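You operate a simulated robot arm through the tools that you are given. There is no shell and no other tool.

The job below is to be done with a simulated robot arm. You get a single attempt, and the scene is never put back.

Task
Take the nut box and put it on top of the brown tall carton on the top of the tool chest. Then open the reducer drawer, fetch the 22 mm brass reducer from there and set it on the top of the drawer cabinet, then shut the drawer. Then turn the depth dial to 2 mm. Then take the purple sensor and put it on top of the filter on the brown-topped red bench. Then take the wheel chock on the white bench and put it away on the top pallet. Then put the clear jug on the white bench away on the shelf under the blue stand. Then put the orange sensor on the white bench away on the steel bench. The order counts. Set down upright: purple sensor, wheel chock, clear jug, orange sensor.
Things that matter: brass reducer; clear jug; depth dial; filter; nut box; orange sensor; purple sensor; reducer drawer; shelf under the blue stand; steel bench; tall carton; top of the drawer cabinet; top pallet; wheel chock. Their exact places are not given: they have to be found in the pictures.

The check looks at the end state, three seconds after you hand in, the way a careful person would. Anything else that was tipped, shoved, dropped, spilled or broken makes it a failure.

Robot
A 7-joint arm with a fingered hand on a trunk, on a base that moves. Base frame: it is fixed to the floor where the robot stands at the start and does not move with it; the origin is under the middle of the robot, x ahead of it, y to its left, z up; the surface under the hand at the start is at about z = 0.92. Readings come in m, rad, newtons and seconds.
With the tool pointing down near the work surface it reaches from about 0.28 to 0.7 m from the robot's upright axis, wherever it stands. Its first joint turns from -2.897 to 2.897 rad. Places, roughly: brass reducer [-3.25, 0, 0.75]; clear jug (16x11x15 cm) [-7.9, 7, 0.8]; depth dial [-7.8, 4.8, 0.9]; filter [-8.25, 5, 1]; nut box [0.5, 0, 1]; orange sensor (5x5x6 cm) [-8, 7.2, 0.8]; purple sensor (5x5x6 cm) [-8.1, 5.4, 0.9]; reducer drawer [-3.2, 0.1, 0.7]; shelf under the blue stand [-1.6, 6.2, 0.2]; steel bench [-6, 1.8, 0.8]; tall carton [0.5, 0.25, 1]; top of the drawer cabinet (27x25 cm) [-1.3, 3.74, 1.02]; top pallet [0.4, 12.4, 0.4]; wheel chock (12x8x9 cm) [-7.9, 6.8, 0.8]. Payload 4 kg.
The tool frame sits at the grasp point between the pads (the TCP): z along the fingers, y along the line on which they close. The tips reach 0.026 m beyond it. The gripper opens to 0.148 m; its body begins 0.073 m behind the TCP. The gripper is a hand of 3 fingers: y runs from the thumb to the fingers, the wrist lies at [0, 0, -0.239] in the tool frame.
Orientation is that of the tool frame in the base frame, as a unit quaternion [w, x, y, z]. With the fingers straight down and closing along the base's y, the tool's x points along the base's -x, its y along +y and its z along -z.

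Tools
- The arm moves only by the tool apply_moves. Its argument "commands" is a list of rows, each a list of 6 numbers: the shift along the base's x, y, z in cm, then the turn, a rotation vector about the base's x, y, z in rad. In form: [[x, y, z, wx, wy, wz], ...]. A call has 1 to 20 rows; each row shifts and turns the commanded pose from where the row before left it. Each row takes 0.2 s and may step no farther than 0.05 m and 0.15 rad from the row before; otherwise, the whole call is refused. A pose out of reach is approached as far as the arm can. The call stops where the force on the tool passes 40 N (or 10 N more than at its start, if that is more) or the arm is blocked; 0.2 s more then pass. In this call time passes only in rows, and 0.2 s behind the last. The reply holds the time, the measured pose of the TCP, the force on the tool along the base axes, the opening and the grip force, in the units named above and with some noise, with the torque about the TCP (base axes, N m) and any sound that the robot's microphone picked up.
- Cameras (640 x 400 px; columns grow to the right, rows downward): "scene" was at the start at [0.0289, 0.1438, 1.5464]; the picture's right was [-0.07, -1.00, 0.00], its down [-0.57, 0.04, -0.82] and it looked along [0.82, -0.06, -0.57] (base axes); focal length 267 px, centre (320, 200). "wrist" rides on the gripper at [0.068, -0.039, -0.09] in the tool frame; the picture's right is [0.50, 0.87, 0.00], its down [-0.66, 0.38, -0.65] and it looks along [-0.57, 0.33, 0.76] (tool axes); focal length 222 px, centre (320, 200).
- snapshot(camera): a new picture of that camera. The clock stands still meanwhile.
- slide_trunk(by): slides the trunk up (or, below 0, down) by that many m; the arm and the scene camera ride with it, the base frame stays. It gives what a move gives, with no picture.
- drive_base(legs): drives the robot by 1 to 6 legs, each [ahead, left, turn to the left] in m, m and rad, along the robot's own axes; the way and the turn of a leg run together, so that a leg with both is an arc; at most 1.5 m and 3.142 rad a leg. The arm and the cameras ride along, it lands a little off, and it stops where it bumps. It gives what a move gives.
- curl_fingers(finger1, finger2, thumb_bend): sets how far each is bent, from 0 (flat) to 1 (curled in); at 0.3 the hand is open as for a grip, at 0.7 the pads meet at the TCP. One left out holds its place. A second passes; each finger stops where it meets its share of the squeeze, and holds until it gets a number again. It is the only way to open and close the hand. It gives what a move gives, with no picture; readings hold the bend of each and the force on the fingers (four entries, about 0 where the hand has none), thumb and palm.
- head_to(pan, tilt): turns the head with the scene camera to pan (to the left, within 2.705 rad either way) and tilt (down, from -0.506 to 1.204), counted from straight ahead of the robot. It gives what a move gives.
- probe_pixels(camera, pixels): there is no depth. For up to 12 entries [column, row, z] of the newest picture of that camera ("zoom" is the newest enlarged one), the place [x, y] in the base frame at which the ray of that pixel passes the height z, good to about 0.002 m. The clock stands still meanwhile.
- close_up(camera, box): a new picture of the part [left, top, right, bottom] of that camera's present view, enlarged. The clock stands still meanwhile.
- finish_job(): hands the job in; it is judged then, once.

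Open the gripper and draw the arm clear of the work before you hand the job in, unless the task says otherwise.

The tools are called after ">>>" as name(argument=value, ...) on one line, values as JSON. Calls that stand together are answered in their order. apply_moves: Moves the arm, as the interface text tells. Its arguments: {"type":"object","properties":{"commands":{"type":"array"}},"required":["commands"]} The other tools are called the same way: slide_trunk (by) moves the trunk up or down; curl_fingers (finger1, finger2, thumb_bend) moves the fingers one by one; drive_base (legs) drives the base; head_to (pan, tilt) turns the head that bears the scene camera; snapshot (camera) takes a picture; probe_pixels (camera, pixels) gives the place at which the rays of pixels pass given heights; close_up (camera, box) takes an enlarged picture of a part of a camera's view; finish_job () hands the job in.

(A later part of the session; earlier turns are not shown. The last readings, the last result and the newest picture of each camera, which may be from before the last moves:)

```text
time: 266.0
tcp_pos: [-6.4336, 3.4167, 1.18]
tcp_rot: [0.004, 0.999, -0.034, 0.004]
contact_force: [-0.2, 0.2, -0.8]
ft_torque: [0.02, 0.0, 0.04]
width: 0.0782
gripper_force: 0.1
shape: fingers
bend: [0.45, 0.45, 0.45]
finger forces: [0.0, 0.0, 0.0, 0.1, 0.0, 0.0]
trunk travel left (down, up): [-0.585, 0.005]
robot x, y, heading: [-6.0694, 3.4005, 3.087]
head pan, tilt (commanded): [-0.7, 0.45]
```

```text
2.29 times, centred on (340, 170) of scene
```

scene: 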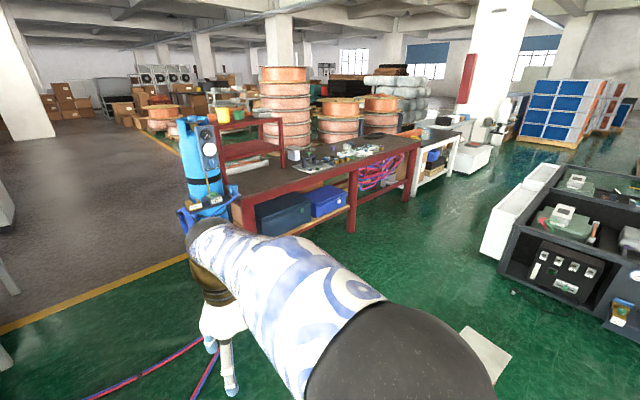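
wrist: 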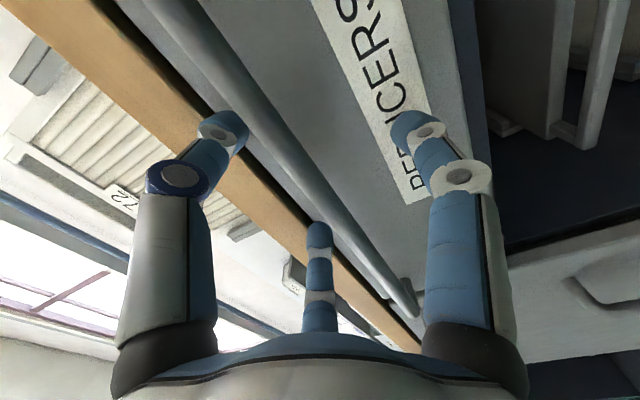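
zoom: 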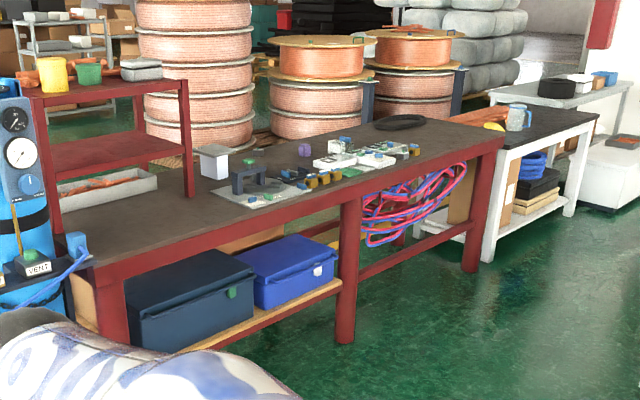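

The bench's top carries a grey panel with devices, a white block at (215,160) and a purple item at (305,150). I zoom tighter and probe positions.

>>> close_up(camera="scene", box=[270, 130, 410, 210])

>>> probe_pixels(camera="scene", pixels=[[293, 160, 0.87], [333, 151, 0.87], [243, 198, 0.87], [419, 146, 0.87], [350, 180, 0.87], [380, 130, 0.87], [350, 232, 0], [407, 202, 0], [245, 240, 0]])

```text
4.57 times, centred on (340, 170) of scene
```

zoom: 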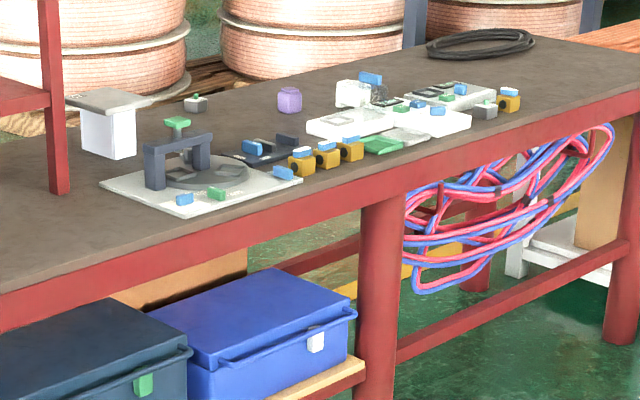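

```text
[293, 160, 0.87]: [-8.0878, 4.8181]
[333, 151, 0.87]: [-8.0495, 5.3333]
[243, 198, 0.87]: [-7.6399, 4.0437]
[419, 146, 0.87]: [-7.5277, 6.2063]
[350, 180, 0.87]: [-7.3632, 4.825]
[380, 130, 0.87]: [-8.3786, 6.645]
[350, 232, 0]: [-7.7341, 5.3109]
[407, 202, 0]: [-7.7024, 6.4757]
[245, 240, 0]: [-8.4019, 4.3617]
```

The filter (white block with a grey cap), the dial plate and the purple sensor are all on this bench. I look at the stool and the floor nearer to me to plan the passage.

>>> head_to(pan=-1.1, tilt=0.75)

>>> snapshot(camera="scene")

>>> head_to(pan=0.1, tilt=0.75)

>>> snapshot(camera="scene")

```text
time: 266.9
tcp_pos: [-6.4341, 3.4161, 1.1803]
tcp_rot: [0.004, 0.999, -0.034, 0.005]
contact_force: [0.2, -0.3, 0.4]
ft_torque: [-0.01, -0.03, -0.03]
width: 0.0783
gripper_force: 0.0
shape: fingers
bend: [0.45, 0.45, 0.45]
finger forces: [0.1, 0.0, 0.0, 0.0, 0.1, 0.0]
trunk travel left (down, up): [-0.585, 0.005]
robot x, y, heading: [-6.0735, 3.4012, 3.09]
head pan, tilt (commanded): [-1.1, 0.75]
```

```text
taken
```

scene: 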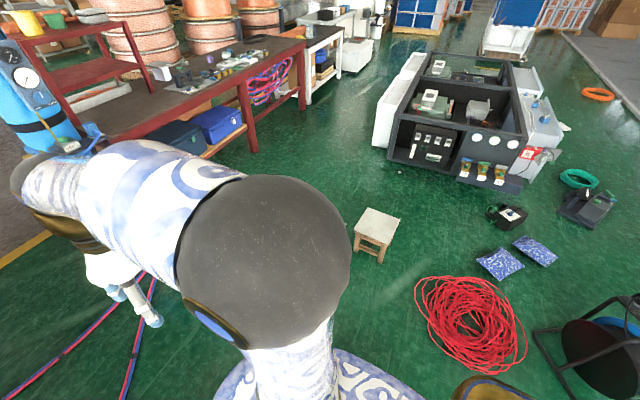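

```text
time: 268.3
tcp_pos: [-6.4339, 3.4163, 1.1803]
tcp_rot: [0.004, 0.999, -0.034, 0.004]
contact_force: [-0.1, -0.1, 0.7]
ft_torque: [0.0, 0.02, 0.0]
width: 0.0784
gripper_force: 0.0
shape: fingers
bend: [0.45, 0.45, 0.45]
finger forces: [0.1, 0.0, 0.0, 0.0, 0.1, 0.1]
trunk travel left (down, up): [-0.585, 0.005]
robot x, y, heading: [-6.0691, 3.4004, 3.094]
head pan, tilt (commanded): [0.099, 0.75]
```

```text
taken
```

scene: 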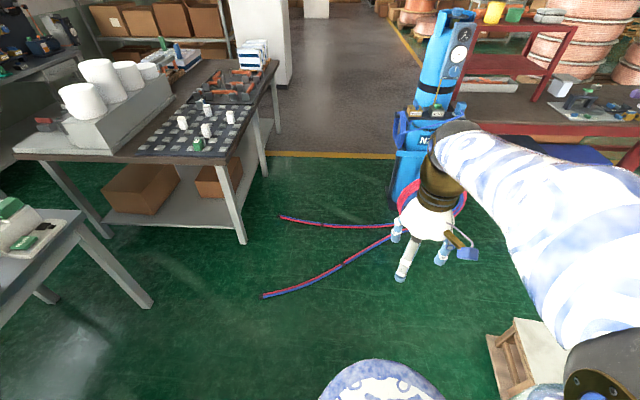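

The nearer stool shows at (520,360) in this view. I probe its base plate and the hoses.

>>> probe_pixels(camera="scene", pixels=[[487, 336, 0.03], [498, 398, 0.03], [515, 320, 0.42], [540, 395, 0.42], [265, 296, 0], [330, 273, 0], [390, 238, 0], [280, 216, 0], [395, 205, 0.05], [380, 362, 0.2]])

```text
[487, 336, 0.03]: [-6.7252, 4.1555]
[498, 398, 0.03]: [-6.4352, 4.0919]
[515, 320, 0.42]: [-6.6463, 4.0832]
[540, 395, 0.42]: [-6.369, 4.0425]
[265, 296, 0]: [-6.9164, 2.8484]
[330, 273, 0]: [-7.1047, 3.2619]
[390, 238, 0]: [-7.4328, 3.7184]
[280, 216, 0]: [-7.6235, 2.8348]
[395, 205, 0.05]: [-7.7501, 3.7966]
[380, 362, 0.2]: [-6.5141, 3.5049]
```

The gap between the stool's corner (-6.73, 4.15) and the hoses (-7.43, 3.72) is about 0.8 m wide along a 135° diagonal, enough for my 0.54 m width. I turn to heading 2.356, get onto the line x + y = -3.14, and check.

>>> drive_base(legs=[[0, 0, -0.738], [0, 0.332, 0]])

>>> head_to(pan=0.0, tilt=0.9)

>>> snapshot(camera="scene")

```text
time: 272.4
tcp_pos: [-6.5608, 3.4334, 1.1793]
tcp_rot: [0.006, 0.917, -0.399, 0.003]
contact_force: [0.1, 0.0, -0.3]
ft_torque: [0.06, 0.0, -0.03]
width: 0.0785
gripper_force: 0.1
shape: fingers
bend: [0.45, 0.45, 0.45]
finger forces: [0.1, 0.1, 0.1, 0.0, 0.0, 0.0]
trunk travel left (down, up): [-0.585, 0.005]
robot x, y, heading: [-6.3086, 3.1715, 2.338]
head pan, tilt (commanded): [0.099, 0.75]
```

```text
time: 273.1
tcp_pos: [-6.5598, 3.4327, 1.1798]
tcp_rot: [0.006, 0.916, -0.4, 0.002]
contact_force: [-0.1, -0.2, 0.0]
ft_torque: [0.01, 0.03, -0.01]
width: 0.0783
gripper_force: 0.1
shape: fingers
bend: [0.45, 0.45, 0.45]
finger forces: [0.1, 0.0, 0.0, 0.0, 0.0, 0.0]
trunk travel left (down, up): [-0.585, 0.005]
robot x, y, heading: [-6.3057, 3.1726, 2.337]
head pan, tilt (commanded): [0.0, 0.901]
```

```text
taken
```

scene: 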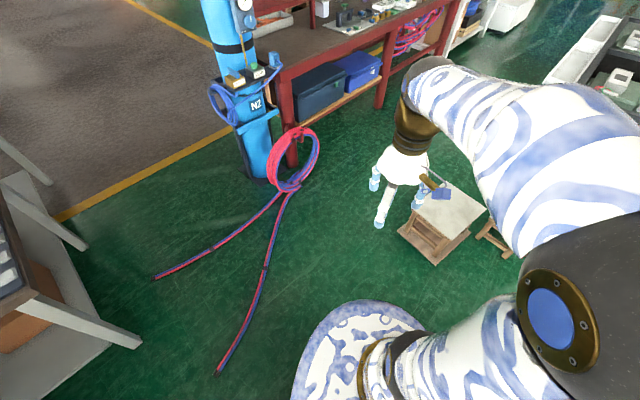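

From here the stool's base is at (398,232)-(437,265) and the near hose runs (285,200)-(215,375). I re-probe them for the passage.

>>> probe_pixels(camera="scene", pixels=[[397, 233, 0.03], [437, 265, 0.03], [471, 233, 0.03], [411, 207, 0.42], [450, 234, 0.42], [484, 208, 0.42], [285, 198, 0], [272, 240, 0], [255, 300, 0], [215, 375, 0], [300, 165, 0.1], [365, 302, 0.2]])

```text
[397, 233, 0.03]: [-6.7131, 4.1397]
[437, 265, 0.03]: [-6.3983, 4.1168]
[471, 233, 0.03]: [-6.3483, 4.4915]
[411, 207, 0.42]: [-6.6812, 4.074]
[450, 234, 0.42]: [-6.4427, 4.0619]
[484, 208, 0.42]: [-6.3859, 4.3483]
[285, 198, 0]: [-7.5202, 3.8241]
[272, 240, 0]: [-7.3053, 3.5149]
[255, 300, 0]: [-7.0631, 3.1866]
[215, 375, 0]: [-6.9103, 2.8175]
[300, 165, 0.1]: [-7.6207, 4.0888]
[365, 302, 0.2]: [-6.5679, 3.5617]
```

The clear strip is confirmed: the stool's corner is at (-6.71, 4.14) and the hose is no closer than (-7.06, 3.19)/(-7.3, 3.5). I drive the diagonal about 0.98 m.

>>> drive_base(legs=[[0.98, 0.04, 0]])

>>> drive_base(legs=[[0, 0, -0.437]])

```text
time: 278.2
tcp_pos: [-7.2671, 4.1215, 1.1785]
tcp_rot: [0.005, 0.915, -0.404, 0.003]
contact_force: [-0.7, 0.2, -0.1]
ft_torque: [0.01, -0.01, -0.02]
width: 0.0783
gripper_force: 0.1
shape: fingers
bend: [0.45, 0.45, 0.45]
finger forces: [0.1, 0.1, 0.0, 0.1, 0.0, 0.1]
trunk travel left (down, up): [-0.585, 0.005]
robot x, y, heading: [-7.0165, 3.8621, 2.326]
head pan, tilt (commanded): [0.0, 0.901]
```

```text
time: 279.9
tcp_pos: [-7.1344, 4.2026, 1.1799]
tcp_rot: [0.006, 0.808, -0.589, 0.001]
contact_force: [-0.4, -0.1, 0.5]
ft_torque: [0.01, -0.01, -0.03]
width: 0.0784
gripper_force: 0.0
shape: fingers
bend: [0.45, 0.45, 0.45]
finger forces: [0.1, 0.0, 0.0, 0.0, 0.1, 0.0]
trunk travel left (down, up): [-0.585, 0.005]
robot x, y, heading: [-7.0162, 3.8597, 1.899]
head pan, tilt (commanded): [0.0, 0.901]
```

I'm through the narrowest part. I drive 0.45 m ahead and turn to face +y, so the bench is on my left.

>>> drive_base(legs=[[0.45, 0, 0], [0, 0, -0.32]])

>>> head_to(pan=1.0, tilt=0.6)

>>> snapshot(camera="scene")

```text
time: 283.7
tcp_pos: [-7.1621, 4.6552, 1.1806]
tcp_rot: [-0.006, -0.699, 0.715, 0.0]
contact_force: [-0.5, 0.0, 0.0]
ft_torque: [0.01, 0.0, 0.04]
width: 0.0781
gripper_force: 0.0
shape: fingers
bend: [0.45, 0.45, 0.45]
finger forces: [0.0, 0.1, 0.1, 0.0, 0.0, 0.0]
trunk travel left (down, up): [-0.585, 0.005]
robot x, y, heading: [-7.1599, 4.2904, 1.562]
head pan, tilt (commanded): [0.0, 0.901]
```

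```text
time: 284.9
tcp_pos: [-7.1614, 4.6543, 1.1794]
tcp_rot: [-0.007, -0.699, 0.715, 0.0]
contact_force: [-0.1, -0.3, -0.1]
ft_torque: [0.0, -0.02, -0.01]
width: 0.0784
gripper_force: 0.0
shape: fingers
bend: [0.45, 0.45, 0.45]
finger forces: [0.0, 0.0, 0.1, 0.1, 0.0, 0.0]
trunk travel left (down, up): [-0.585, 0.005]
robot x, y, heading: [-7.1591, 4.2881, 1.563]
head pan, tilt (commanded): [1.0, 0.6]
```

```text
taken
```

scene: 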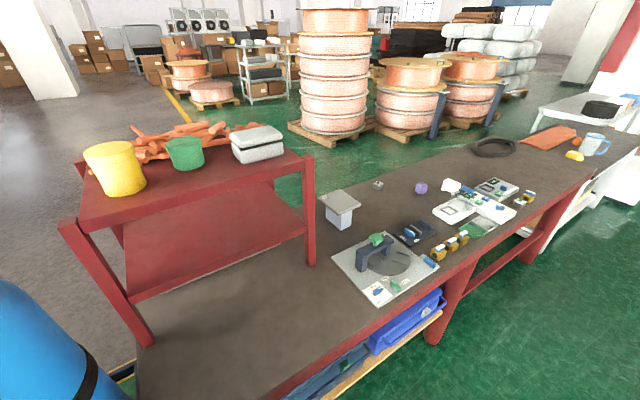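

Now I see the bench well: the dial plate at (387,265), the filter with a flat cap at (340,208), the purple sensor at (421,188). I zoom in and probe.

>>> close_up(camera="scene", box=[300, 160, 540, 310])

>>> probe_pixels(camera="scene", pixels=[[340, 228, 0.85], [421, 193, 0.85], [380, 260, 0.87], [470, 265, 0.85], [560, 197, 0.85], [325, 172, 0.85], [420, 150, 0.85], [340, 203, 0.97], [312, 262, 0.85], [147, 345, 0.85], [340, 228, 0.9], [421, 193, 0.9]])

```text
2.67 times, centred on (420, 235) of scene
```

zoom: 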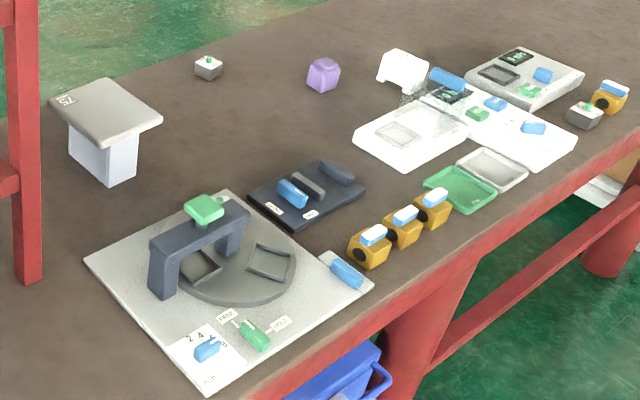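

```text
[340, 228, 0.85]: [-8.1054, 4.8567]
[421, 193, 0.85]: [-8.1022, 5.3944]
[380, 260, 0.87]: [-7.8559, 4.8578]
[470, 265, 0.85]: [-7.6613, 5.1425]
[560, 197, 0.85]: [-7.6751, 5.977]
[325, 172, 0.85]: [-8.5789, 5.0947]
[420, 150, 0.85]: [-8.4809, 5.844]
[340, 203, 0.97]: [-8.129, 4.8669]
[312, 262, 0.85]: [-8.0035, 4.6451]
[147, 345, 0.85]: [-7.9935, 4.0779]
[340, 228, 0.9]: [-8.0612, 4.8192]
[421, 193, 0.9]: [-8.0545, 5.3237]
```

A small scale with a blue pointer and a green lever between "FREE" and "LOCK" are at the plate's front. I enlarge that part.

>>> close_up(camera="scene", box=[350, 260, 430, 310])

>>> close_up(camera="scene", box=[310, 180, 450, 270])

```text
8.00 times, centred on (390, 285) of scene
```

zoom: 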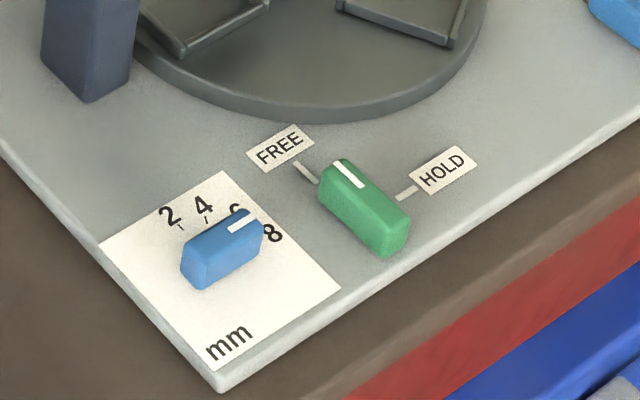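

```text
4.44 times, centred on (380, 225) of scene
```

zoom: 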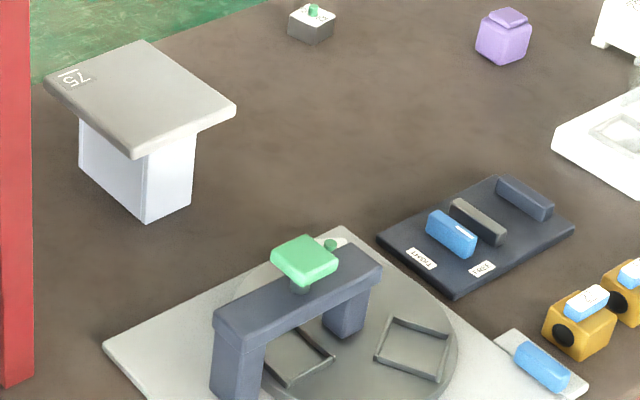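

The blue knob is the depth dial: its white mark points between 6 and 8, and the scale reads 2-4-6-8 mm; the green FREE/HOLD knob beside it must stay untouched. I move alongside the bench to about (-7.36, 4.78).

>>> drive_base(legs=[[0.49, 0.19, 0]])

>>> head_to(pan=1.57, tilt=0.8)

>>> snapshot(camera="scene")

>>> head_to(pan=1.57, tilt=1.2)

>>> snapshot(camera="scene")

```text
time: 288.0
tcp_pos: [-7.35, 5.1455, 1.1785]
tcp_rot: [-0.006, -0.699, 0.715, -0.001]
contact_force: [0.6, 0.5, 0.4]
ft_torque: [-0.03, 0.0, -0.01]
width: 0.0784
gripper_force: 0.0
shape: fingers
bend: [0.45, 0.45, 0.45]
finger forces: [0.1, 0.0, 0.0, 0.0, 0.0, 0.0]
trunk travel left (down, up): [-0.585, 0.005]
robot x, y, heading: [-7.3513, 4.7805, 1.564]
head pan, tilt (commanded): [1.0, 0.6]
```

```text
time: 289.0
tcp_pos: [-7.3491, 5.144, 1.1796]
tcp_rot: [-0.006, -0.699, 0.715, 0.0]
contact_force: [0.1, 0.3, -0.1]
ft_torque: [-0.03, 0.01, -0.04]
width: 0.0783
gripper_force: 0.0
shape: fingers
bend: [0.45, 0.45, 0.45]
finger forces: [0.0, 0.1, 0.0, 0.0, 0.0, 0.0]
trunk travel left (down, up): [-0.585, 0.005]
robot x, y, heading: [-7.3492, 4.7807, 1.567]
head pan, tilt (commanded): [1.571, 0.799]
```

```text
taken
```

scene: 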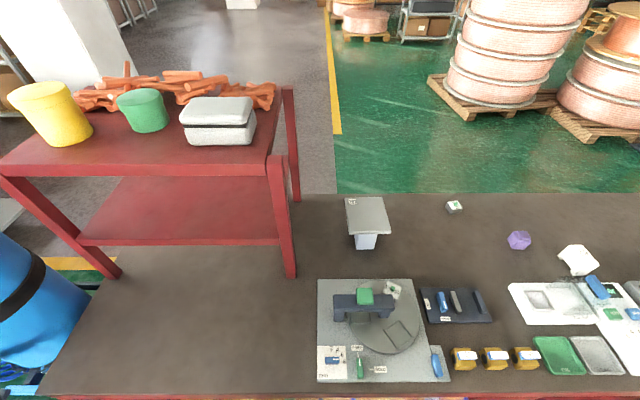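

```text
time: 289.9
tcp_pos: [-7.3511, 5.1441, 1.1802]
tcp_rot: [-0.006, -0.699, 0.715, 0.001]
contact_force: [0.3, -0.4, 0.2]
ft_torque: [-0.02, -0.02, 0.02]
width: 0.0785
gripper_force: 0.0
shape: fingers
bend: [0.45, 0.45, 0.45]
finger forces: [0.1, 0.0, 0.0, 0.1, 0.0, 0.1]
trunk travel left (down, up): [-0.585, 0.005]
robot x, y, heading: [-7.3496, 4.7819, 1.567]
head pan, tilt (commanded): [1.571, 1.201]
```

```text
taken
```

scene: 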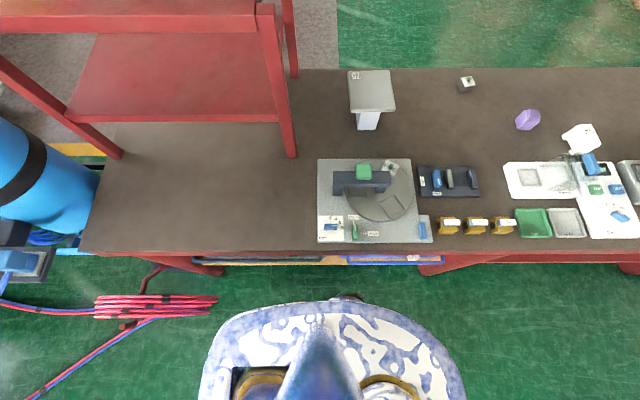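

This steep view shows the whole work area from nearly above. I enlarge the dial and read its angle.

>>> close_up(camera="scene", box=[305, 195, 401, 255])

```text
6.67 times, centred on (353, 225) of scene
```

zoom: 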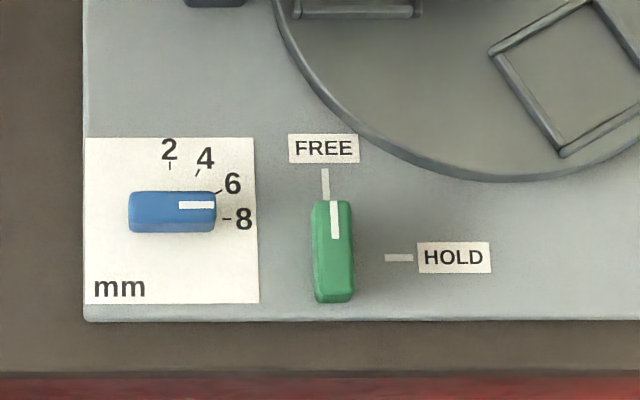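

From above it is clear: the ticks 8, 6, 4, 2 sit at 0°, 30°, 60°, 90° around the knob; its mark points at 8 (toward +y) and must turn 90° counter-clockwise to point at 2 (toward -x). I probe the knob's and ticks' places at two heights.

>>> probe_pixels(camera="zoom", pixels=[[172, 212, 0.87], [172, 212, 0.9], [170, 166, 0.87], [227, 219, 0.87], [332, 252, 0.87], [130, 232, 0.87], [217, 232, 0.87], [325, 378, 0.85], [90, 320, 0.87], [353, 175, 0.87]])

>>> slide_trunk(by=-0.2)

>>> snapshot(camera="scene")

>>> close_up(camera="scene", box=[270, 190, 430, 290])

```text
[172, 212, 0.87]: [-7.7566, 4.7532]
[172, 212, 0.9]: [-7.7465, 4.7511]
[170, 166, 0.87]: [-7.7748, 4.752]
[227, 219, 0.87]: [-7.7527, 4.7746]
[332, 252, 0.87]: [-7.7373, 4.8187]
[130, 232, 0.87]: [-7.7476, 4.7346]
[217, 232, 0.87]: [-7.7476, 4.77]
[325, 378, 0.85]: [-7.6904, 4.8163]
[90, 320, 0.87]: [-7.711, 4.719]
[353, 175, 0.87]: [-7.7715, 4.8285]
```

```text
time: 292.0
tcp_pos: [-7.3501, 5.144, 0.9797]
tcp_rot: [-0.006, -0.699, 0.715, 0.0]
contact_force: [-0.8, -0.5, -0.2]
ft_torque: [-0.04, -0.03, -0.02]
width: 0.0783
gripper_force: 0.1
shape: fingers
bend: [0.45, 0.45, 0.45]
finger forces: [0.0, 0.1, 0.0, 0.0, 0.0, 0.0]
trunk travel left (down, up): [-0.385, 0.205]
robot x, y, heading: [-7.3481, 4.7802, 1.566]
head pan, tilt (commanded): [1.571, 1.201]
```

```text
taken
```

scene: 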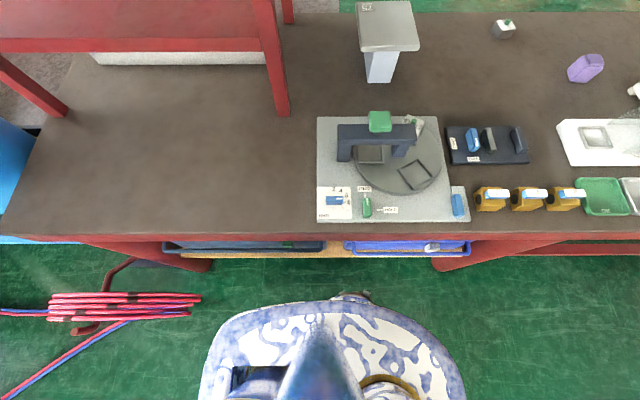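

```text
4.00 times, centred on (350, 240) of scene
```

zoom: 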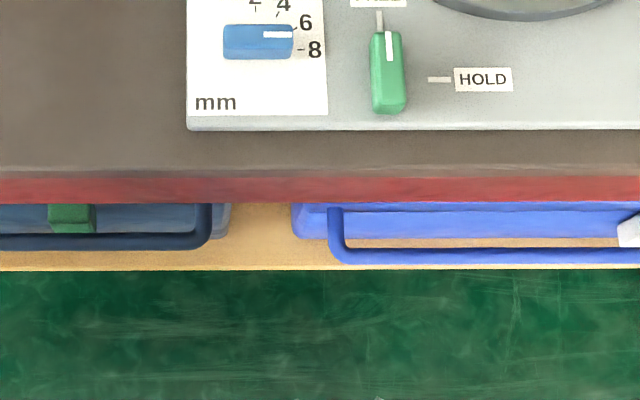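

I probe the same points in the lower view to triangulate the plate's height.

>>> probe_pixels(camera="zoom", pixels=[[187, 131, 0.87], [187, 131, 0.84], [300, 49, 0.87], [300, 49, 0.84], [258, 42, 0.87], [258, 42, 0.9], [320, 178, 0.85], [320, 178, 0.8], [388, 75, 0.87], [320, 202, 0.8]])

```text
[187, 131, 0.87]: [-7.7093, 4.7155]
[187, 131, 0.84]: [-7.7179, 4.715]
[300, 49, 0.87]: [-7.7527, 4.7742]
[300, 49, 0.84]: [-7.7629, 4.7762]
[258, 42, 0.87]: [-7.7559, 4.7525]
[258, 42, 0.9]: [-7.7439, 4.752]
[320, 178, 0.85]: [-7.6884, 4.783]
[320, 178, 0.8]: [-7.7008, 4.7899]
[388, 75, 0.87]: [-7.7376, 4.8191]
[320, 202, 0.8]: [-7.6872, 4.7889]
```

The plate's surface is at z 0.87 and the knob's axis at (-7.753, 4.752), 3.5 x 1.5 x 1.6 cm. I swing the hand at z ≈ 1.06 around to above the knob, keeping its orientation (thumb toward the robot).

>>> apply_moves(commands=[[0, 0, 4, 0, 0, 0], [0, 0, 4, 0, 0, 0], [-4.2, -1.9, 0, 0, 0, 0], [-4.2, -1.9, 0, 0, 0, 0], [-4.2, -1.9, 0, 0, 0, 0], [-4.2, -1.9, 0, 0, 0, 0], [-4.2, -1.9, 0, 0, 0, 0], [-4.2, -1.9, 0, 0, 0, 0]])

>>> snapshot(camera="scene")

```text
time: 293.8
tcp_pos: [-7.6053, 5.0309, 1.0587]
tcp_rot: [-0.007, -0.699, 0.715, -0.001]
contact_force: [-0.1, -0.5, -0.3]
ft_torque: [-0.01, -0.04, -0.02]
width: 0.0782
gripper_force: 0.0
shape: fingers
bend: [0.45, 0.45, 0.45]
finger forces: [0.0, 0.1, 0.1, 0.1, 0.0, 0.1]
trunk travel left (down, up): [-0.385, 0.205]
robot x, y, heading: [-7.3508, 4.7832, 1.564]
head pan, tilt (commanded): [1.571, 1.201]
```

```text
taken
```

scene: 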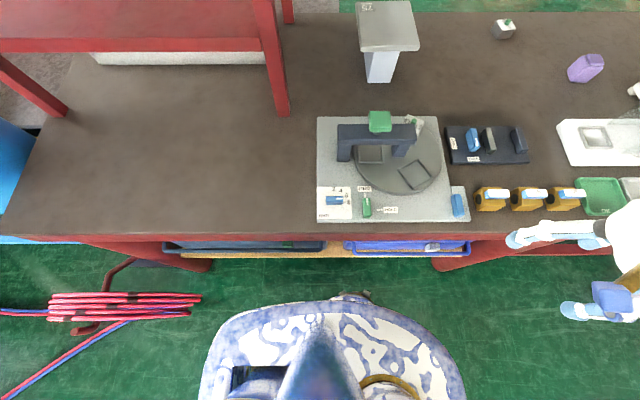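

The hand enters the view at the right, above the front edge. I continue the swing over to the knob.

>>> apply_moves(commands=[[-3, -3.2, 0, 0, 0, 0], [-3, -3.2, 0, 0, 0, 0], [-3, -3.2, 0, 0, 0, 0], [-3, -3.4, 0, 0, 0, 0], [-0.7, -3.7, 0, 0, 0, 0], [-0.7, -3.7, 0, 0, 0, 0], [-0.7, -3.7, 0, 0, 0, 0], [-0.7, -3.8, 0, 0, 0, 0]])

>>> snapshot(camera="scene")

>>> snapshot(camera="wrist")

```text
time: 295.6
tcp_pos: [-7.7504, 4.7512, 1.06]
tcp_rot: [-0.006, -0.698, 0.716, 0.0]
contact_force: [0.0, 0.4, 0.6]
ft_torque: [0.0, -0.04, -0.01]
width: 0.0781
gripper_force: 0.0
shape: fingers
bend: [0.45, 0.45, 0.45]
finger forces: [0.0, 0.1, 0.1, 0.0, 0.0, 0.0]
trunk travel left (down, up): [-0.385, 0.205]
robot x, y, heading: [-7.3515, 4.7773, 1.568]
head pan, tilt (commanded): [1.571, 1.201]
```

```text
taken
```

scene: 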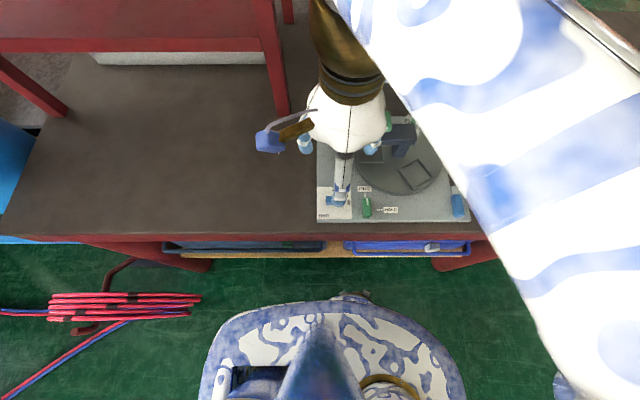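

```text
taken
```

wrist: 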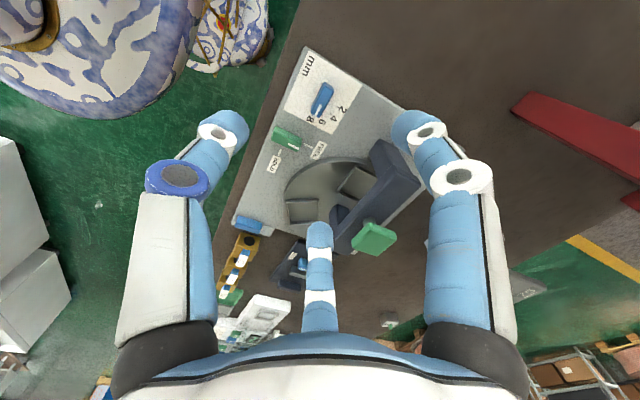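

The hand is above the knob with the forearm to the +y side. I refine the knob's place with the wrist camera.

>>> close_up(camera="wrist", box=[272, 60, 368, 160])

```text
4.00 times, centred on (320, 110) of wrist
```

zoom: 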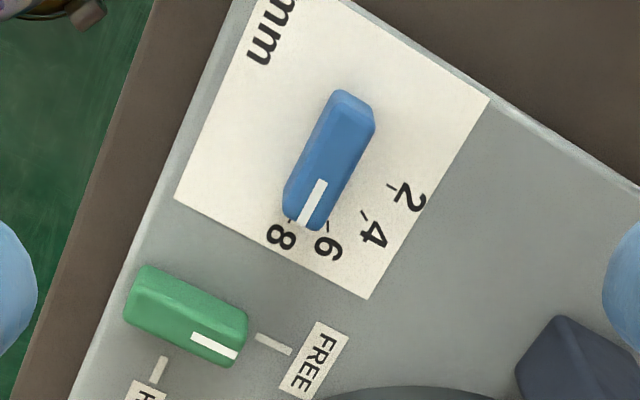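

I probe the knob's top and the ticks 2 (391,187) and 8 (290,220) here.

>>> probe_pixels(camera="zoom", pixels=[[330, 158, 0.886], [391, 187, 0.87], [290, 220, 0.87], [363, 215, 0.87], [345, 95, 0.886], [318, 225, 0.886], [185, 315, 0.89], [328, 158, 0.88]])

```text
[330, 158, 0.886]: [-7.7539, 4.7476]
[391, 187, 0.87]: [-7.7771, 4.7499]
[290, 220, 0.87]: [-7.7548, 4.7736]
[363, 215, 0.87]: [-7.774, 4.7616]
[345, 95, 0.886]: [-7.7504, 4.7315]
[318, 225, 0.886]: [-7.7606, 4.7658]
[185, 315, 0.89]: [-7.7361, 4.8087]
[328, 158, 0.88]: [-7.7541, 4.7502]
```

The knob's axis is at (-7.754, 4.750). I pre-bend the fingers to 0.52, adjust 3-4 mm and go down to about z 0.925.

>>> curl_fingers(finger1=0.52, finger2=0.52, thumb_bend=0.52)

>>> apply_moves(commands=[[-0.35, -0.1, -3.5, 0, 0, 0], [0, 0, -3.5, 0, 0, 0], [0, 0, -3.5, 0, 0, 0], [0, 0, -3.0, 0, 0, 0]])

>>> snapshot(camera="wrist")

>>> close_up(camera="scene", box=[270, 110, 430, 240])

```text
time: 296.6
tcp_pos: [-7.7506, 4.7508, 1.0593]
tcp_rot: [-0.006, -0.699, 0.715, -0.001]
contact_force: [0.1, 0.1, -0.3]
ft_torque: [-0.01, 0.03, 0.02]
width: 0.0564
gripper_force: 0.1
shape: fingers
bend: [0.52, 0.52, 0.52]
finger forces: [0.1, 0.0, 0.1, 0.1, 0.0, 0.0]
trunk travel left (down, up): [-0.385, 0.205]
robot x, y, heading: [-7.3496, 4.7831, 1.567]
head pan, tilt (commanded): [1.571, 1.201]
```

```text
time: 297.6
tcp_pos: [-7.7518, 4.7486, 0.9236]
tcp_rot: [-0.006, -0.699, 0.715, 0.0]
contact_force: [-0.7, 0.3, -0.2]
ft_torque: [-0.02, -0.02, -0.03]
width: 0.056
gripper_force: 0.0
shape: fingers
bend: [0.52, 0.52, 0.52]
finger forces: [0.0, 0.1, 0.0, 0.0, 0.0, 0.0]
trunk travel left (down, up): [-0.385, 0.205]
robot x, y, heading: [-7.3475, 4.777, 1.564]
head pan, tilt (commanded): [1.571, 1.201]
```

```text
taken
```

wrist: 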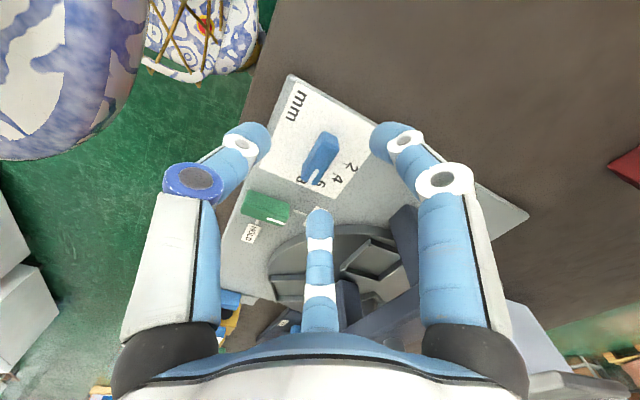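

```text
3.08 times, centred on (350, 175) of scene
```

zoom: 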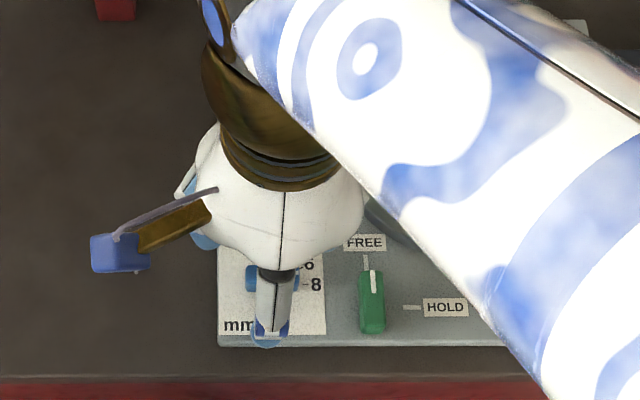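

Alignment looks right and nothing is touched. I go down the last 1.8 cm in small steps.

>>> apply_moves(commands=[[-0.15, 0.1, -0.8, 0, 0, 0], [0, 0, -0.6, 0, 0, 0], [0, 0, -0.4, 0, 0, 0]])

>>> snapshot(camera="wrist")

```text
time: 298.4
tcp_pos: [-7.755, 4.7502, 0.9067]
tcp_rot: [-0.005, -0.699, 0.715, 0.0]
contact_force: [0.9, 0.0, 0.1]
ft_torque: [0.03, -0.04, -0.03]
width: 0.0558
gripper_force: 0.1
shape: fingers
bend: [0.52, 0.52, 0.52]
finger forces: [0.0, 0.0, 0.0, 0.0, 0.0, 0.1]
trunk travel left (down, up): [-0.385, 0.205]
robot x, y, heading: [-7.3505, 4.7816, 1.565]
head pan, tilt (commanded): [1.571, 1.201]
```

```text
taken
```

wrist: 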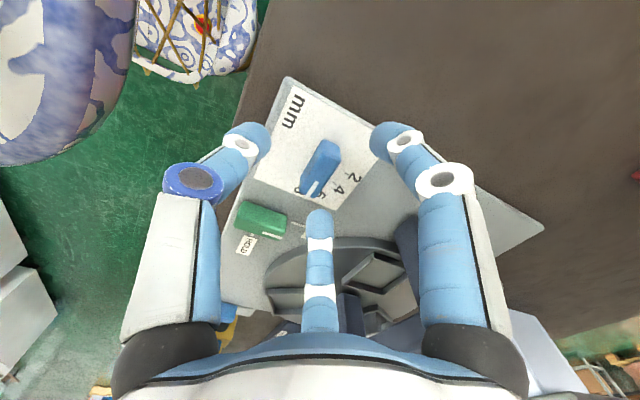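

At z 0.907 there is no contact. I go 3 mm lower and close the fingers on the knob.

>>> apply_moves(commands=[[0, 0, -0.3, 0, 0, 0]])

>>> curl_fingers(finger1=0.62, finger2=0.62, thumb_bend=0.66)

>>> snapshot(camera="wrist")

```text
time: 298.8
tcp_pos: [-7.755, 4.7502, 0.9041]
tcp_rot: [-0.005, -0.699, 0.715, 0.0]
contact_force: [0.6, 0.4, -0.6]
ft_torque: [-0.02, 0.03, -0.02]
width: 0.0557
gripper_force: 0.1
shape: fingers
bend: [0.52, 0.52, 0.52]
finger forces: [0.1, 0.0, 0.0, 0.0, 0.0, 0.1]
trunk travel left (down, up): [-0.385, 0.205]
robot x, y, heading: [-7.3487, 4.7837, 1.566]
head pan, tilt (commanded): [1.571, 1.201]
```

```text
time: 299.8
tcp_pos: [-7.7558, 4.7504, 0.9035]
tcp_rot: [-0.006, -0.699, 0.715, 0.0]
contact_force: [-1.9, 1.4, -0.2]
ft_torque: [0.06, 0.04, -0.01]
width: 0.0187
gripper_force: 1.0
shape: fingers
bend: [0.61, 0.59, 0.66]
finger forces: [0.5, 2.0, 0.0, 0.1, 0.0, 0.1]
trunk travel left (down, up): [-0.385, 0.205]
robot x, y, heading: [-7.3523, 4.7823, 1.567]
head pan, tilt (commanded): [1.571, 1.201]
```

```text
taken
```

wrist: 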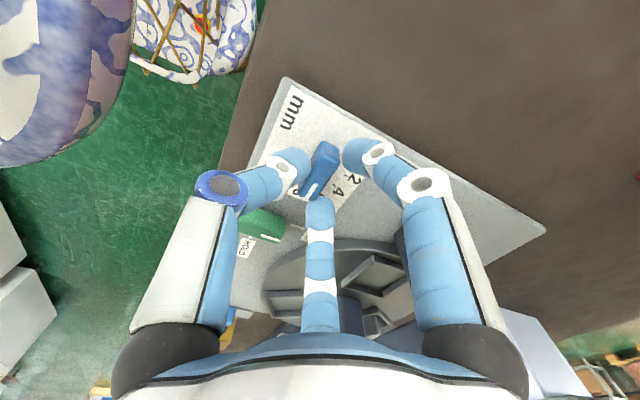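

Finger 2 and finger 1 touch lightly; the thumb has not yet met the knob. I close a bit more.

>>> curl_fingers(finger1=0.66, finger2=0.66, thumb_bend=0.74)

>>> close_up(camera="wrist", box=[220, 90, 440, 260])

```text
time: 300.8
tcp_pos: [-7.7551, 4.7508, 0.9037]
tcp_rot: [-0.006, -0.699, 0.715, 0.0]
contact_force: [2.4, 0.7, -3.4]
ft_torque: [-0.01, -0.06, 0.01]
width: 0.0151
gripper_force: 7.0
shape: fingers
bend: [0.62, 0.61, 0.69]
finger forces: [3.3, 3.4, 0.0, 0.1, 6.8, 0.0]
trunk travel left (down, up): [-0.385, 0.205]
robot x, y, heading: [-7.3509, 4.7815, 1.567]
head pan, tilt (commanded): [1.571, 1.201]
```

```text
2.35 times, centred on (330, 175) of wrist
```

zoom: 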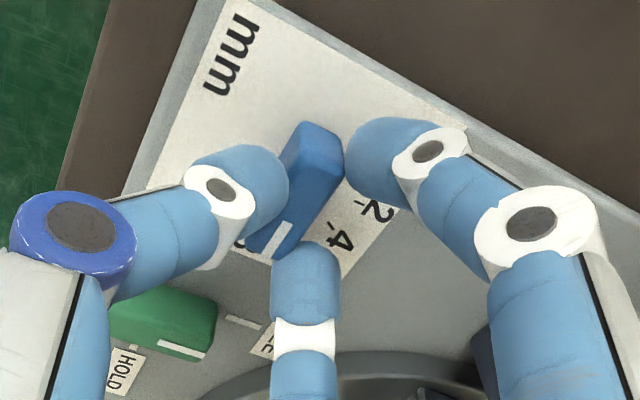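

The grip is balanced (3.3, 3.4, 6.8 N) with the thumb on one long side. I rotate the tool by +60° about z first and check.

>>> apply_moves(commands=[[0, 0, 0, 0, 0, 0.105], [0, 0, 0, 0, 0, 0.105], [0, 0, 0, 0, 0, 0.105], [0, 0, 0, 0, 0, 0.105], [0, 0, 0, 0, 0, 0.105], [0, 0, 0, 0, 0, 0.105], [0, 0, 0, 0, 0, 0.105], [0, 0, 0, 0, 0, 0.105], [0, 0, 0, 0, 0, 0.105], [0, 0, 0, 0, 0, 0.102]])

>>> close_up(camera="wrist", box=[220, 90, 440, 260])

>>> close_up(camera="scene", box=[270, 110, 430, 240])

```text
time: 303.0
tcp_pos: [-7.756, 4.7507, 0.9037]
tcp_rot: [0.005, 0.963, -0.269, 0.003]
contact_force: [12.3, 3.1, 0.7]
ft_torque: [0.06, -0.3, 0.0]
width: 0.0159
gripper_force: 9.2
shape: fingers
bend: [0.62, 0.64, 0.68]
finger forces: [3.7, 1.7, 0.0, 0.0, 12.8, 0.1]
trunk travel left (down, up): [-0.385, 0.205]
robot x, y, heading: [-7.3472, 4.7838, 1.562]
head pan, tilt (commanded): [1.571, 1.201]
```

```text
2.35 times, centred on (330, 175) of wrist
```

zoom: 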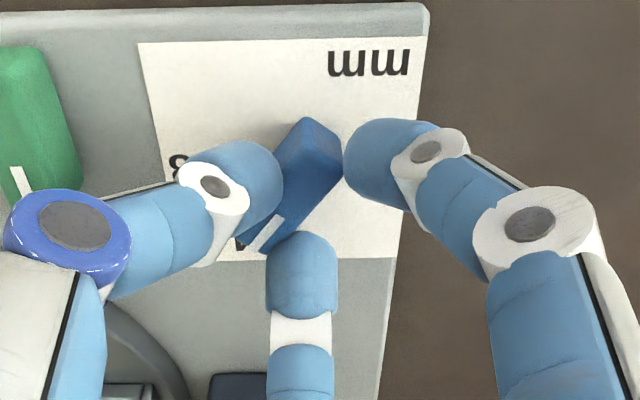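

```text
3.08 times, centred on (350, 175) of scene
```

zoom: 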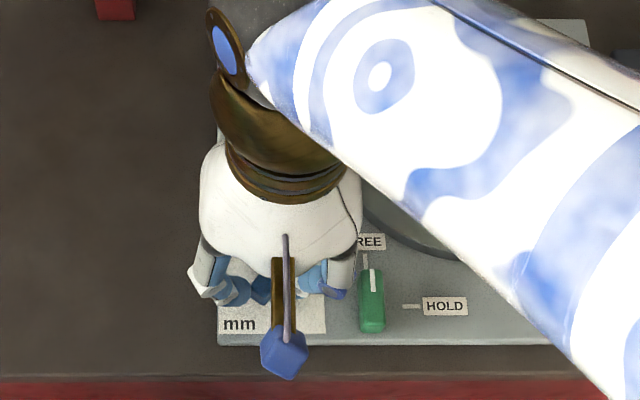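

The knob turns with the hand. I rotate the remaining 30°.

>>> apply_moves(commands=[[0, 0, 0, 0, 0, 0.105], [0, 0, 0, 0, 0, 0.105], [0, 0, 0, 0, 0, 0.105], [0, 0, 0, 0, 0, 0.105], [0, 0, 0, 0, 0, 0.104]])

>>> snapshot(camera="wrist")

>>> close_up(camera="wrist", box=[220, 90, 440, 260])

```text
time: 304.2
tcp_pos: [-7.7544, 4.7534, 0.9046]
tcp_rot: [0.005, 1.0, -0.01, 0.004]
contact_force: [12.1, 9.1, 0.9]
ft_torque: [0.24, -0.27, -0.07]
width: 0.0162
gripper_force: 9.2
shape: fingers
bend: [0.62, 0.64, 0.69]
finger forces: [3.1, 1.8, 0.0, 0.0, 12.9, 0.0]
trunk travel left (down, up): [-0.385, 0.205]
robot x, y, heading: [-7.3502, 4.7827, 1.571]
head pan, tilt (commanded): [1.571, 1.201]
```

```text
taken
```

wrist: 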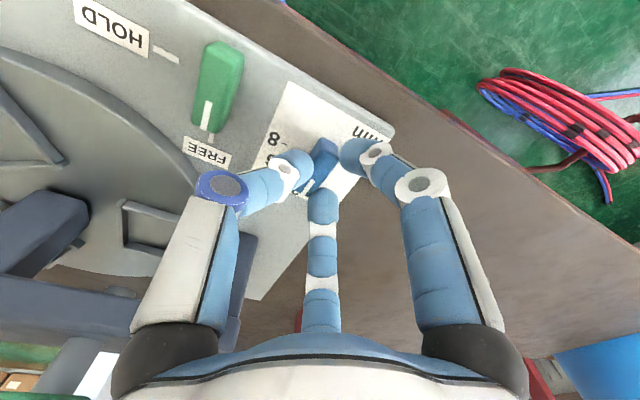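

```text
2.35 times, centred on (330, 175) of wrist
```

zoom: 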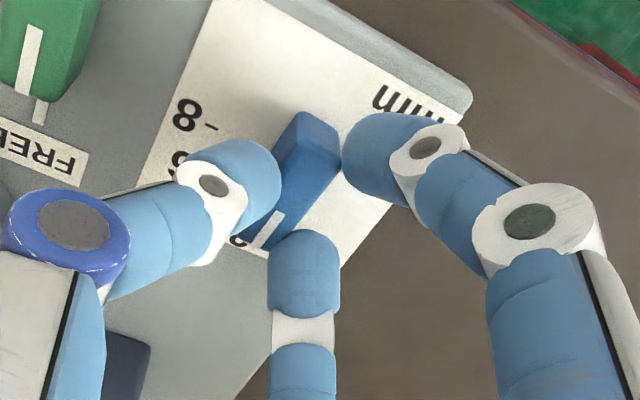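

The hand has turned the full 90°. I open the fingers only slightly (the green knob is near), lift straight up and check the mark's angle.

>>> curl_fingers(finger1=0.54, finger2=0.54, thumb_bend=0.56)

>>> apply_moves(commands=[[0, 0, 1.5, 0, 0, 0], [0, 0, 2.5, 0, 0, 0], [0, 0, 3.5, 0, 0, 0], [0, 0, 3.5, 0, 0, 0], [0, 0, 3.5, 0, 0, 0]])

>>> snapshot(camera="wrist")

>>> close_up(camera="scene", box=[300, 170, 400, 240])

```text
time: 305.2
tcp_pos: [-7.7561, 4.7499, 0.9035]
tcp_rot: [0.004, 1.0, -0.012, 0.004]
contact_force: [-0.3, 0.0, -0.7]
ft_torque: [0.0, 0.0, 0.0]
width: 0.0449
gripper_force: 0.0
shape: fingers
bend: [0.54, 0.54, 0.56]
finger forces: [0.0, 0.0, 0.1, 0.1, 0.0, 0.1]
trunk travel left (down, up): [-0.385, 0.205]
robot x, y, heading: [-7.3494, 4.7829, 1.563]
head pan, tilt (commanded): [1.571, 1.201]
```

```text
time: 306.4
tcp_pos: [-7.7514, 4.7506, 1.0499]
tcp_rot: [0.004, 1.0, -0.012, 0.004]
contact_force: [0.8, 0.0, -0.4]
ft_torque: [0.02, -0.02, -0.02]
width: 0.0452
gripper_force: 0.0
shape: fingers
bend: [0.54, 0.54, 0.56]
finger forces: [0.0, 0.0, 0.0, 0.0, 0.1, 0.0]
trunk travel left (down, up): [-0.385, 0.205]
robot x, y, heading: [-7.3504, 4.7811, 1.563]
head pan, tilt (commanded): [1.571, 1.201]
```

```text
taken
```

wrist: 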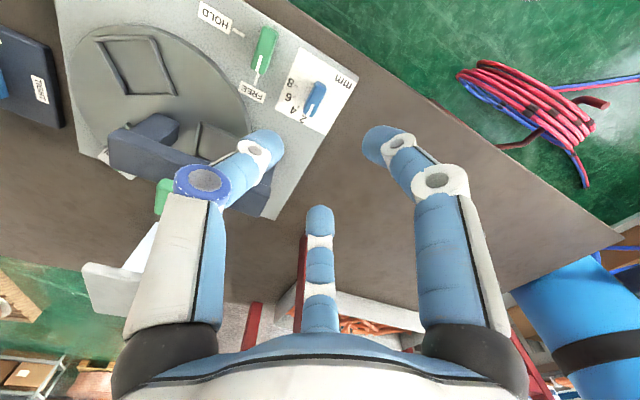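

```text
5.71 times, centred on (350, 205) of scene
```

zoom: 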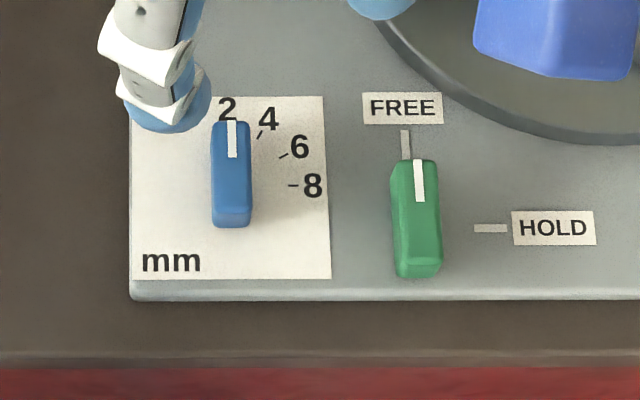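

The mark now points at 2 (within about 2°). Next is the purple sensor; I first check how close the base can stand to the bench by probing the lower shelf's edge and my base's edge.

>>> snapshot(camera="scene")

>>> probe_pixels(camera="scene", pixels=[[300, 256, 0.3], [300, 256, 0.35], [435, 256, 0.35], [320, 301, 0.2], [320, 301, 0.25], [200, 268, 0], [450, 268, 0], [460, 245, 0.4], [240, 241, 0.83]])

```text
taken
```

scene: 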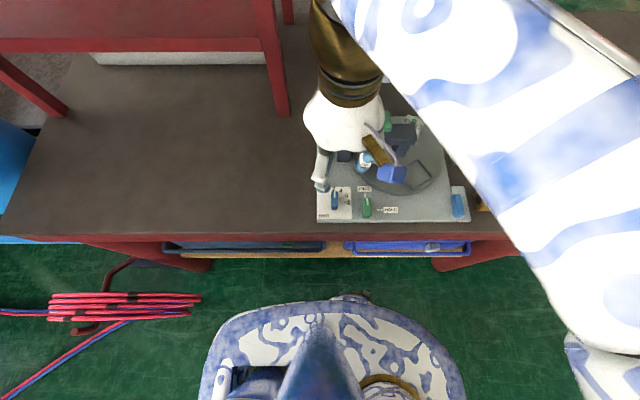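

```text
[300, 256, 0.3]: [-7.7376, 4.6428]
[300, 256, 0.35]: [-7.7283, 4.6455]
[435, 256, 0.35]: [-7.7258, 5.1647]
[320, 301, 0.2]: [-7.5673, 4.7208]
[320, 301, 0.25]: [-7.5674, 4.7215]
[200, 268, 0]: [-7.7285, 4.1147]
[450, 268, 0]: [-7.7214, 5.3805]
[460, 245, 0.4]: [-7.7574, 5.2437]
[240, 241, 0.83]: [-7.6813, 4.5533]
```

My base's left edge is at x -7.567 while the shelf and legs are at -7.725, so I can move about 0.11 m closer. I first swing the arm back to the front with the tool's turn undone.

>>> apply_moves(commands=[[0, 0, 3, 0, 0, 0], [0.7, 3.8, 1, 0, 0, -0.105], [0.7, 3.7, 0, 0, 0, -0.105], [0.7, 3.7, 0, 0, 0, -0.105], [0.7, 3.7, 0, 0, 0, -0.105], [3, 3.4, 0, 0, 0, -0.105], [3, 3.2, 0, 0, 0, -0.105], [3, 3.2, 0, 0, 0, -0.105], [3, 3.2, 0, 0, 0, -0.105], [4.2, 1.9, 0, 0, 0, -0.105], [4.2, 1.9, 0, 0, 0, -0.105], [4.2, 1.9, 0, 0, 0, -0.105], [4.2, 1.9, 0, 0, 0, -0.105], [4.2, 1.9, 0, 0, 0, -0.105], [4.2, 1.9, 0, 0, 0, -0.105]])

>>> drive_base(legs=[[0.5, 0, 0], [0, 0.1, 0]])

>>> snapshot(camera="scene")

```text
time: 309.6
tcp_pos: [-7.3551, 5.1447, 1.0888]
tcp_rot: [0.007, 0.734, -0.679, -0.001]
contact_force: [-0.5, 0.3, -0.1]
ft_torque: [-0.04, -0.01, -0.01]
width: 0.0455
gripper_force: 0.0
shape: fingers
bend: [0.54, 0.54, 0.56]
finger forces: [0.0, 0.0, 0.0, 0.1, 0.0, 0.1]
trunk travel left (down, up): [-0.385, 0.205]
robot x, y, heading: [-7.3522, 4.7783, 1.566]
head pan, tilt (commanded): [1.571, 1.201]
```

```text
time: 313.3
tcp_pos: [-7.4492, 5.6477, 1.089]
tcp_rot: [0.007, 0.732, -0.681, 0.001]
contact_force: [-0.3, 0.6, 0.0]
ft_torque: [0.0, 0.02, 0.02]
width: 0.0454
gripper_force: 0.1
shape: fingers
bend: [0.54, 0.54, 0.56]
finger forces: [0.0, 0.0, 0.1, 0.0, 0.0, 0.0]
trunk travel left (down, up): [-0.385, 0.205]
robot x, y, heading: [-7.4461, 5.2842, 1.557]
head pan, tilt (commanded): [1.571, 1.201]
```

```text
taken
```

scene: 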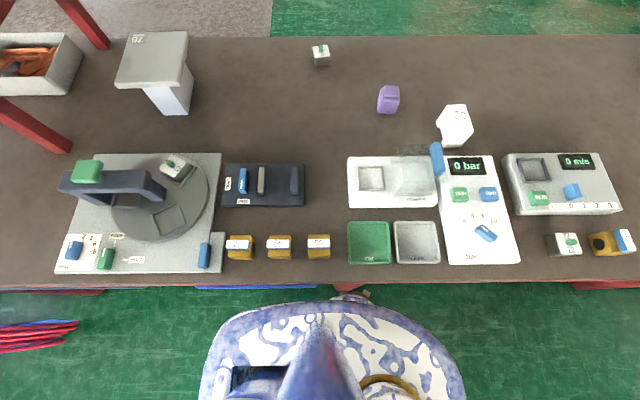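

Now both the purple sensor (389,99) and the filter (160,70) are in view from above. I enlarge each and probe.

>>> close_up(camera="scene", box=[350, 70, 430, 130])

>>> probe_pixels(camera="zoom", pixels=[[320, 293, 0.86], [250, 280, 0.86], [390, 300, 0.86], [320, 130, 0.92], [320, 200, 0.92]])

>>> close_up(camera="scene", box=[100, 20, 220, 120])

```text
6.67 times, centred on (390, 100) of scene
```

zoom: 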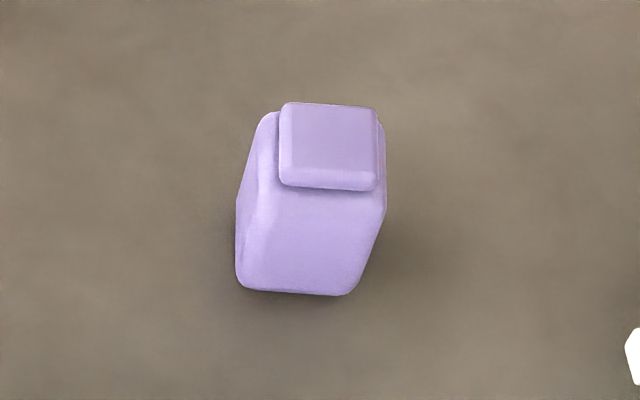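

```text
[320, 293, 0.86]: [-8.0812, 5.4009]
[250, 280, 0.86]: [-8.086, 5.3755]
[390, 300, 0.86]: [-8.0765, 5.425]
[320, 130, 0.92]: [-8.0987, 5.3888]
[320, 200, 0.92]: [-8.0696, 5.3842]
```

```text
4.00 times, centred on (160, 70) of scene
```

zoom: 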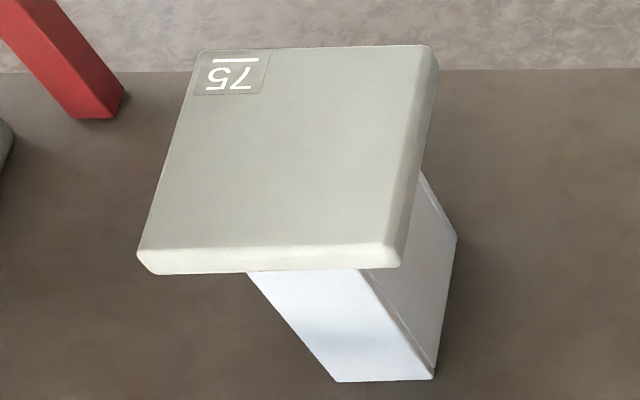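

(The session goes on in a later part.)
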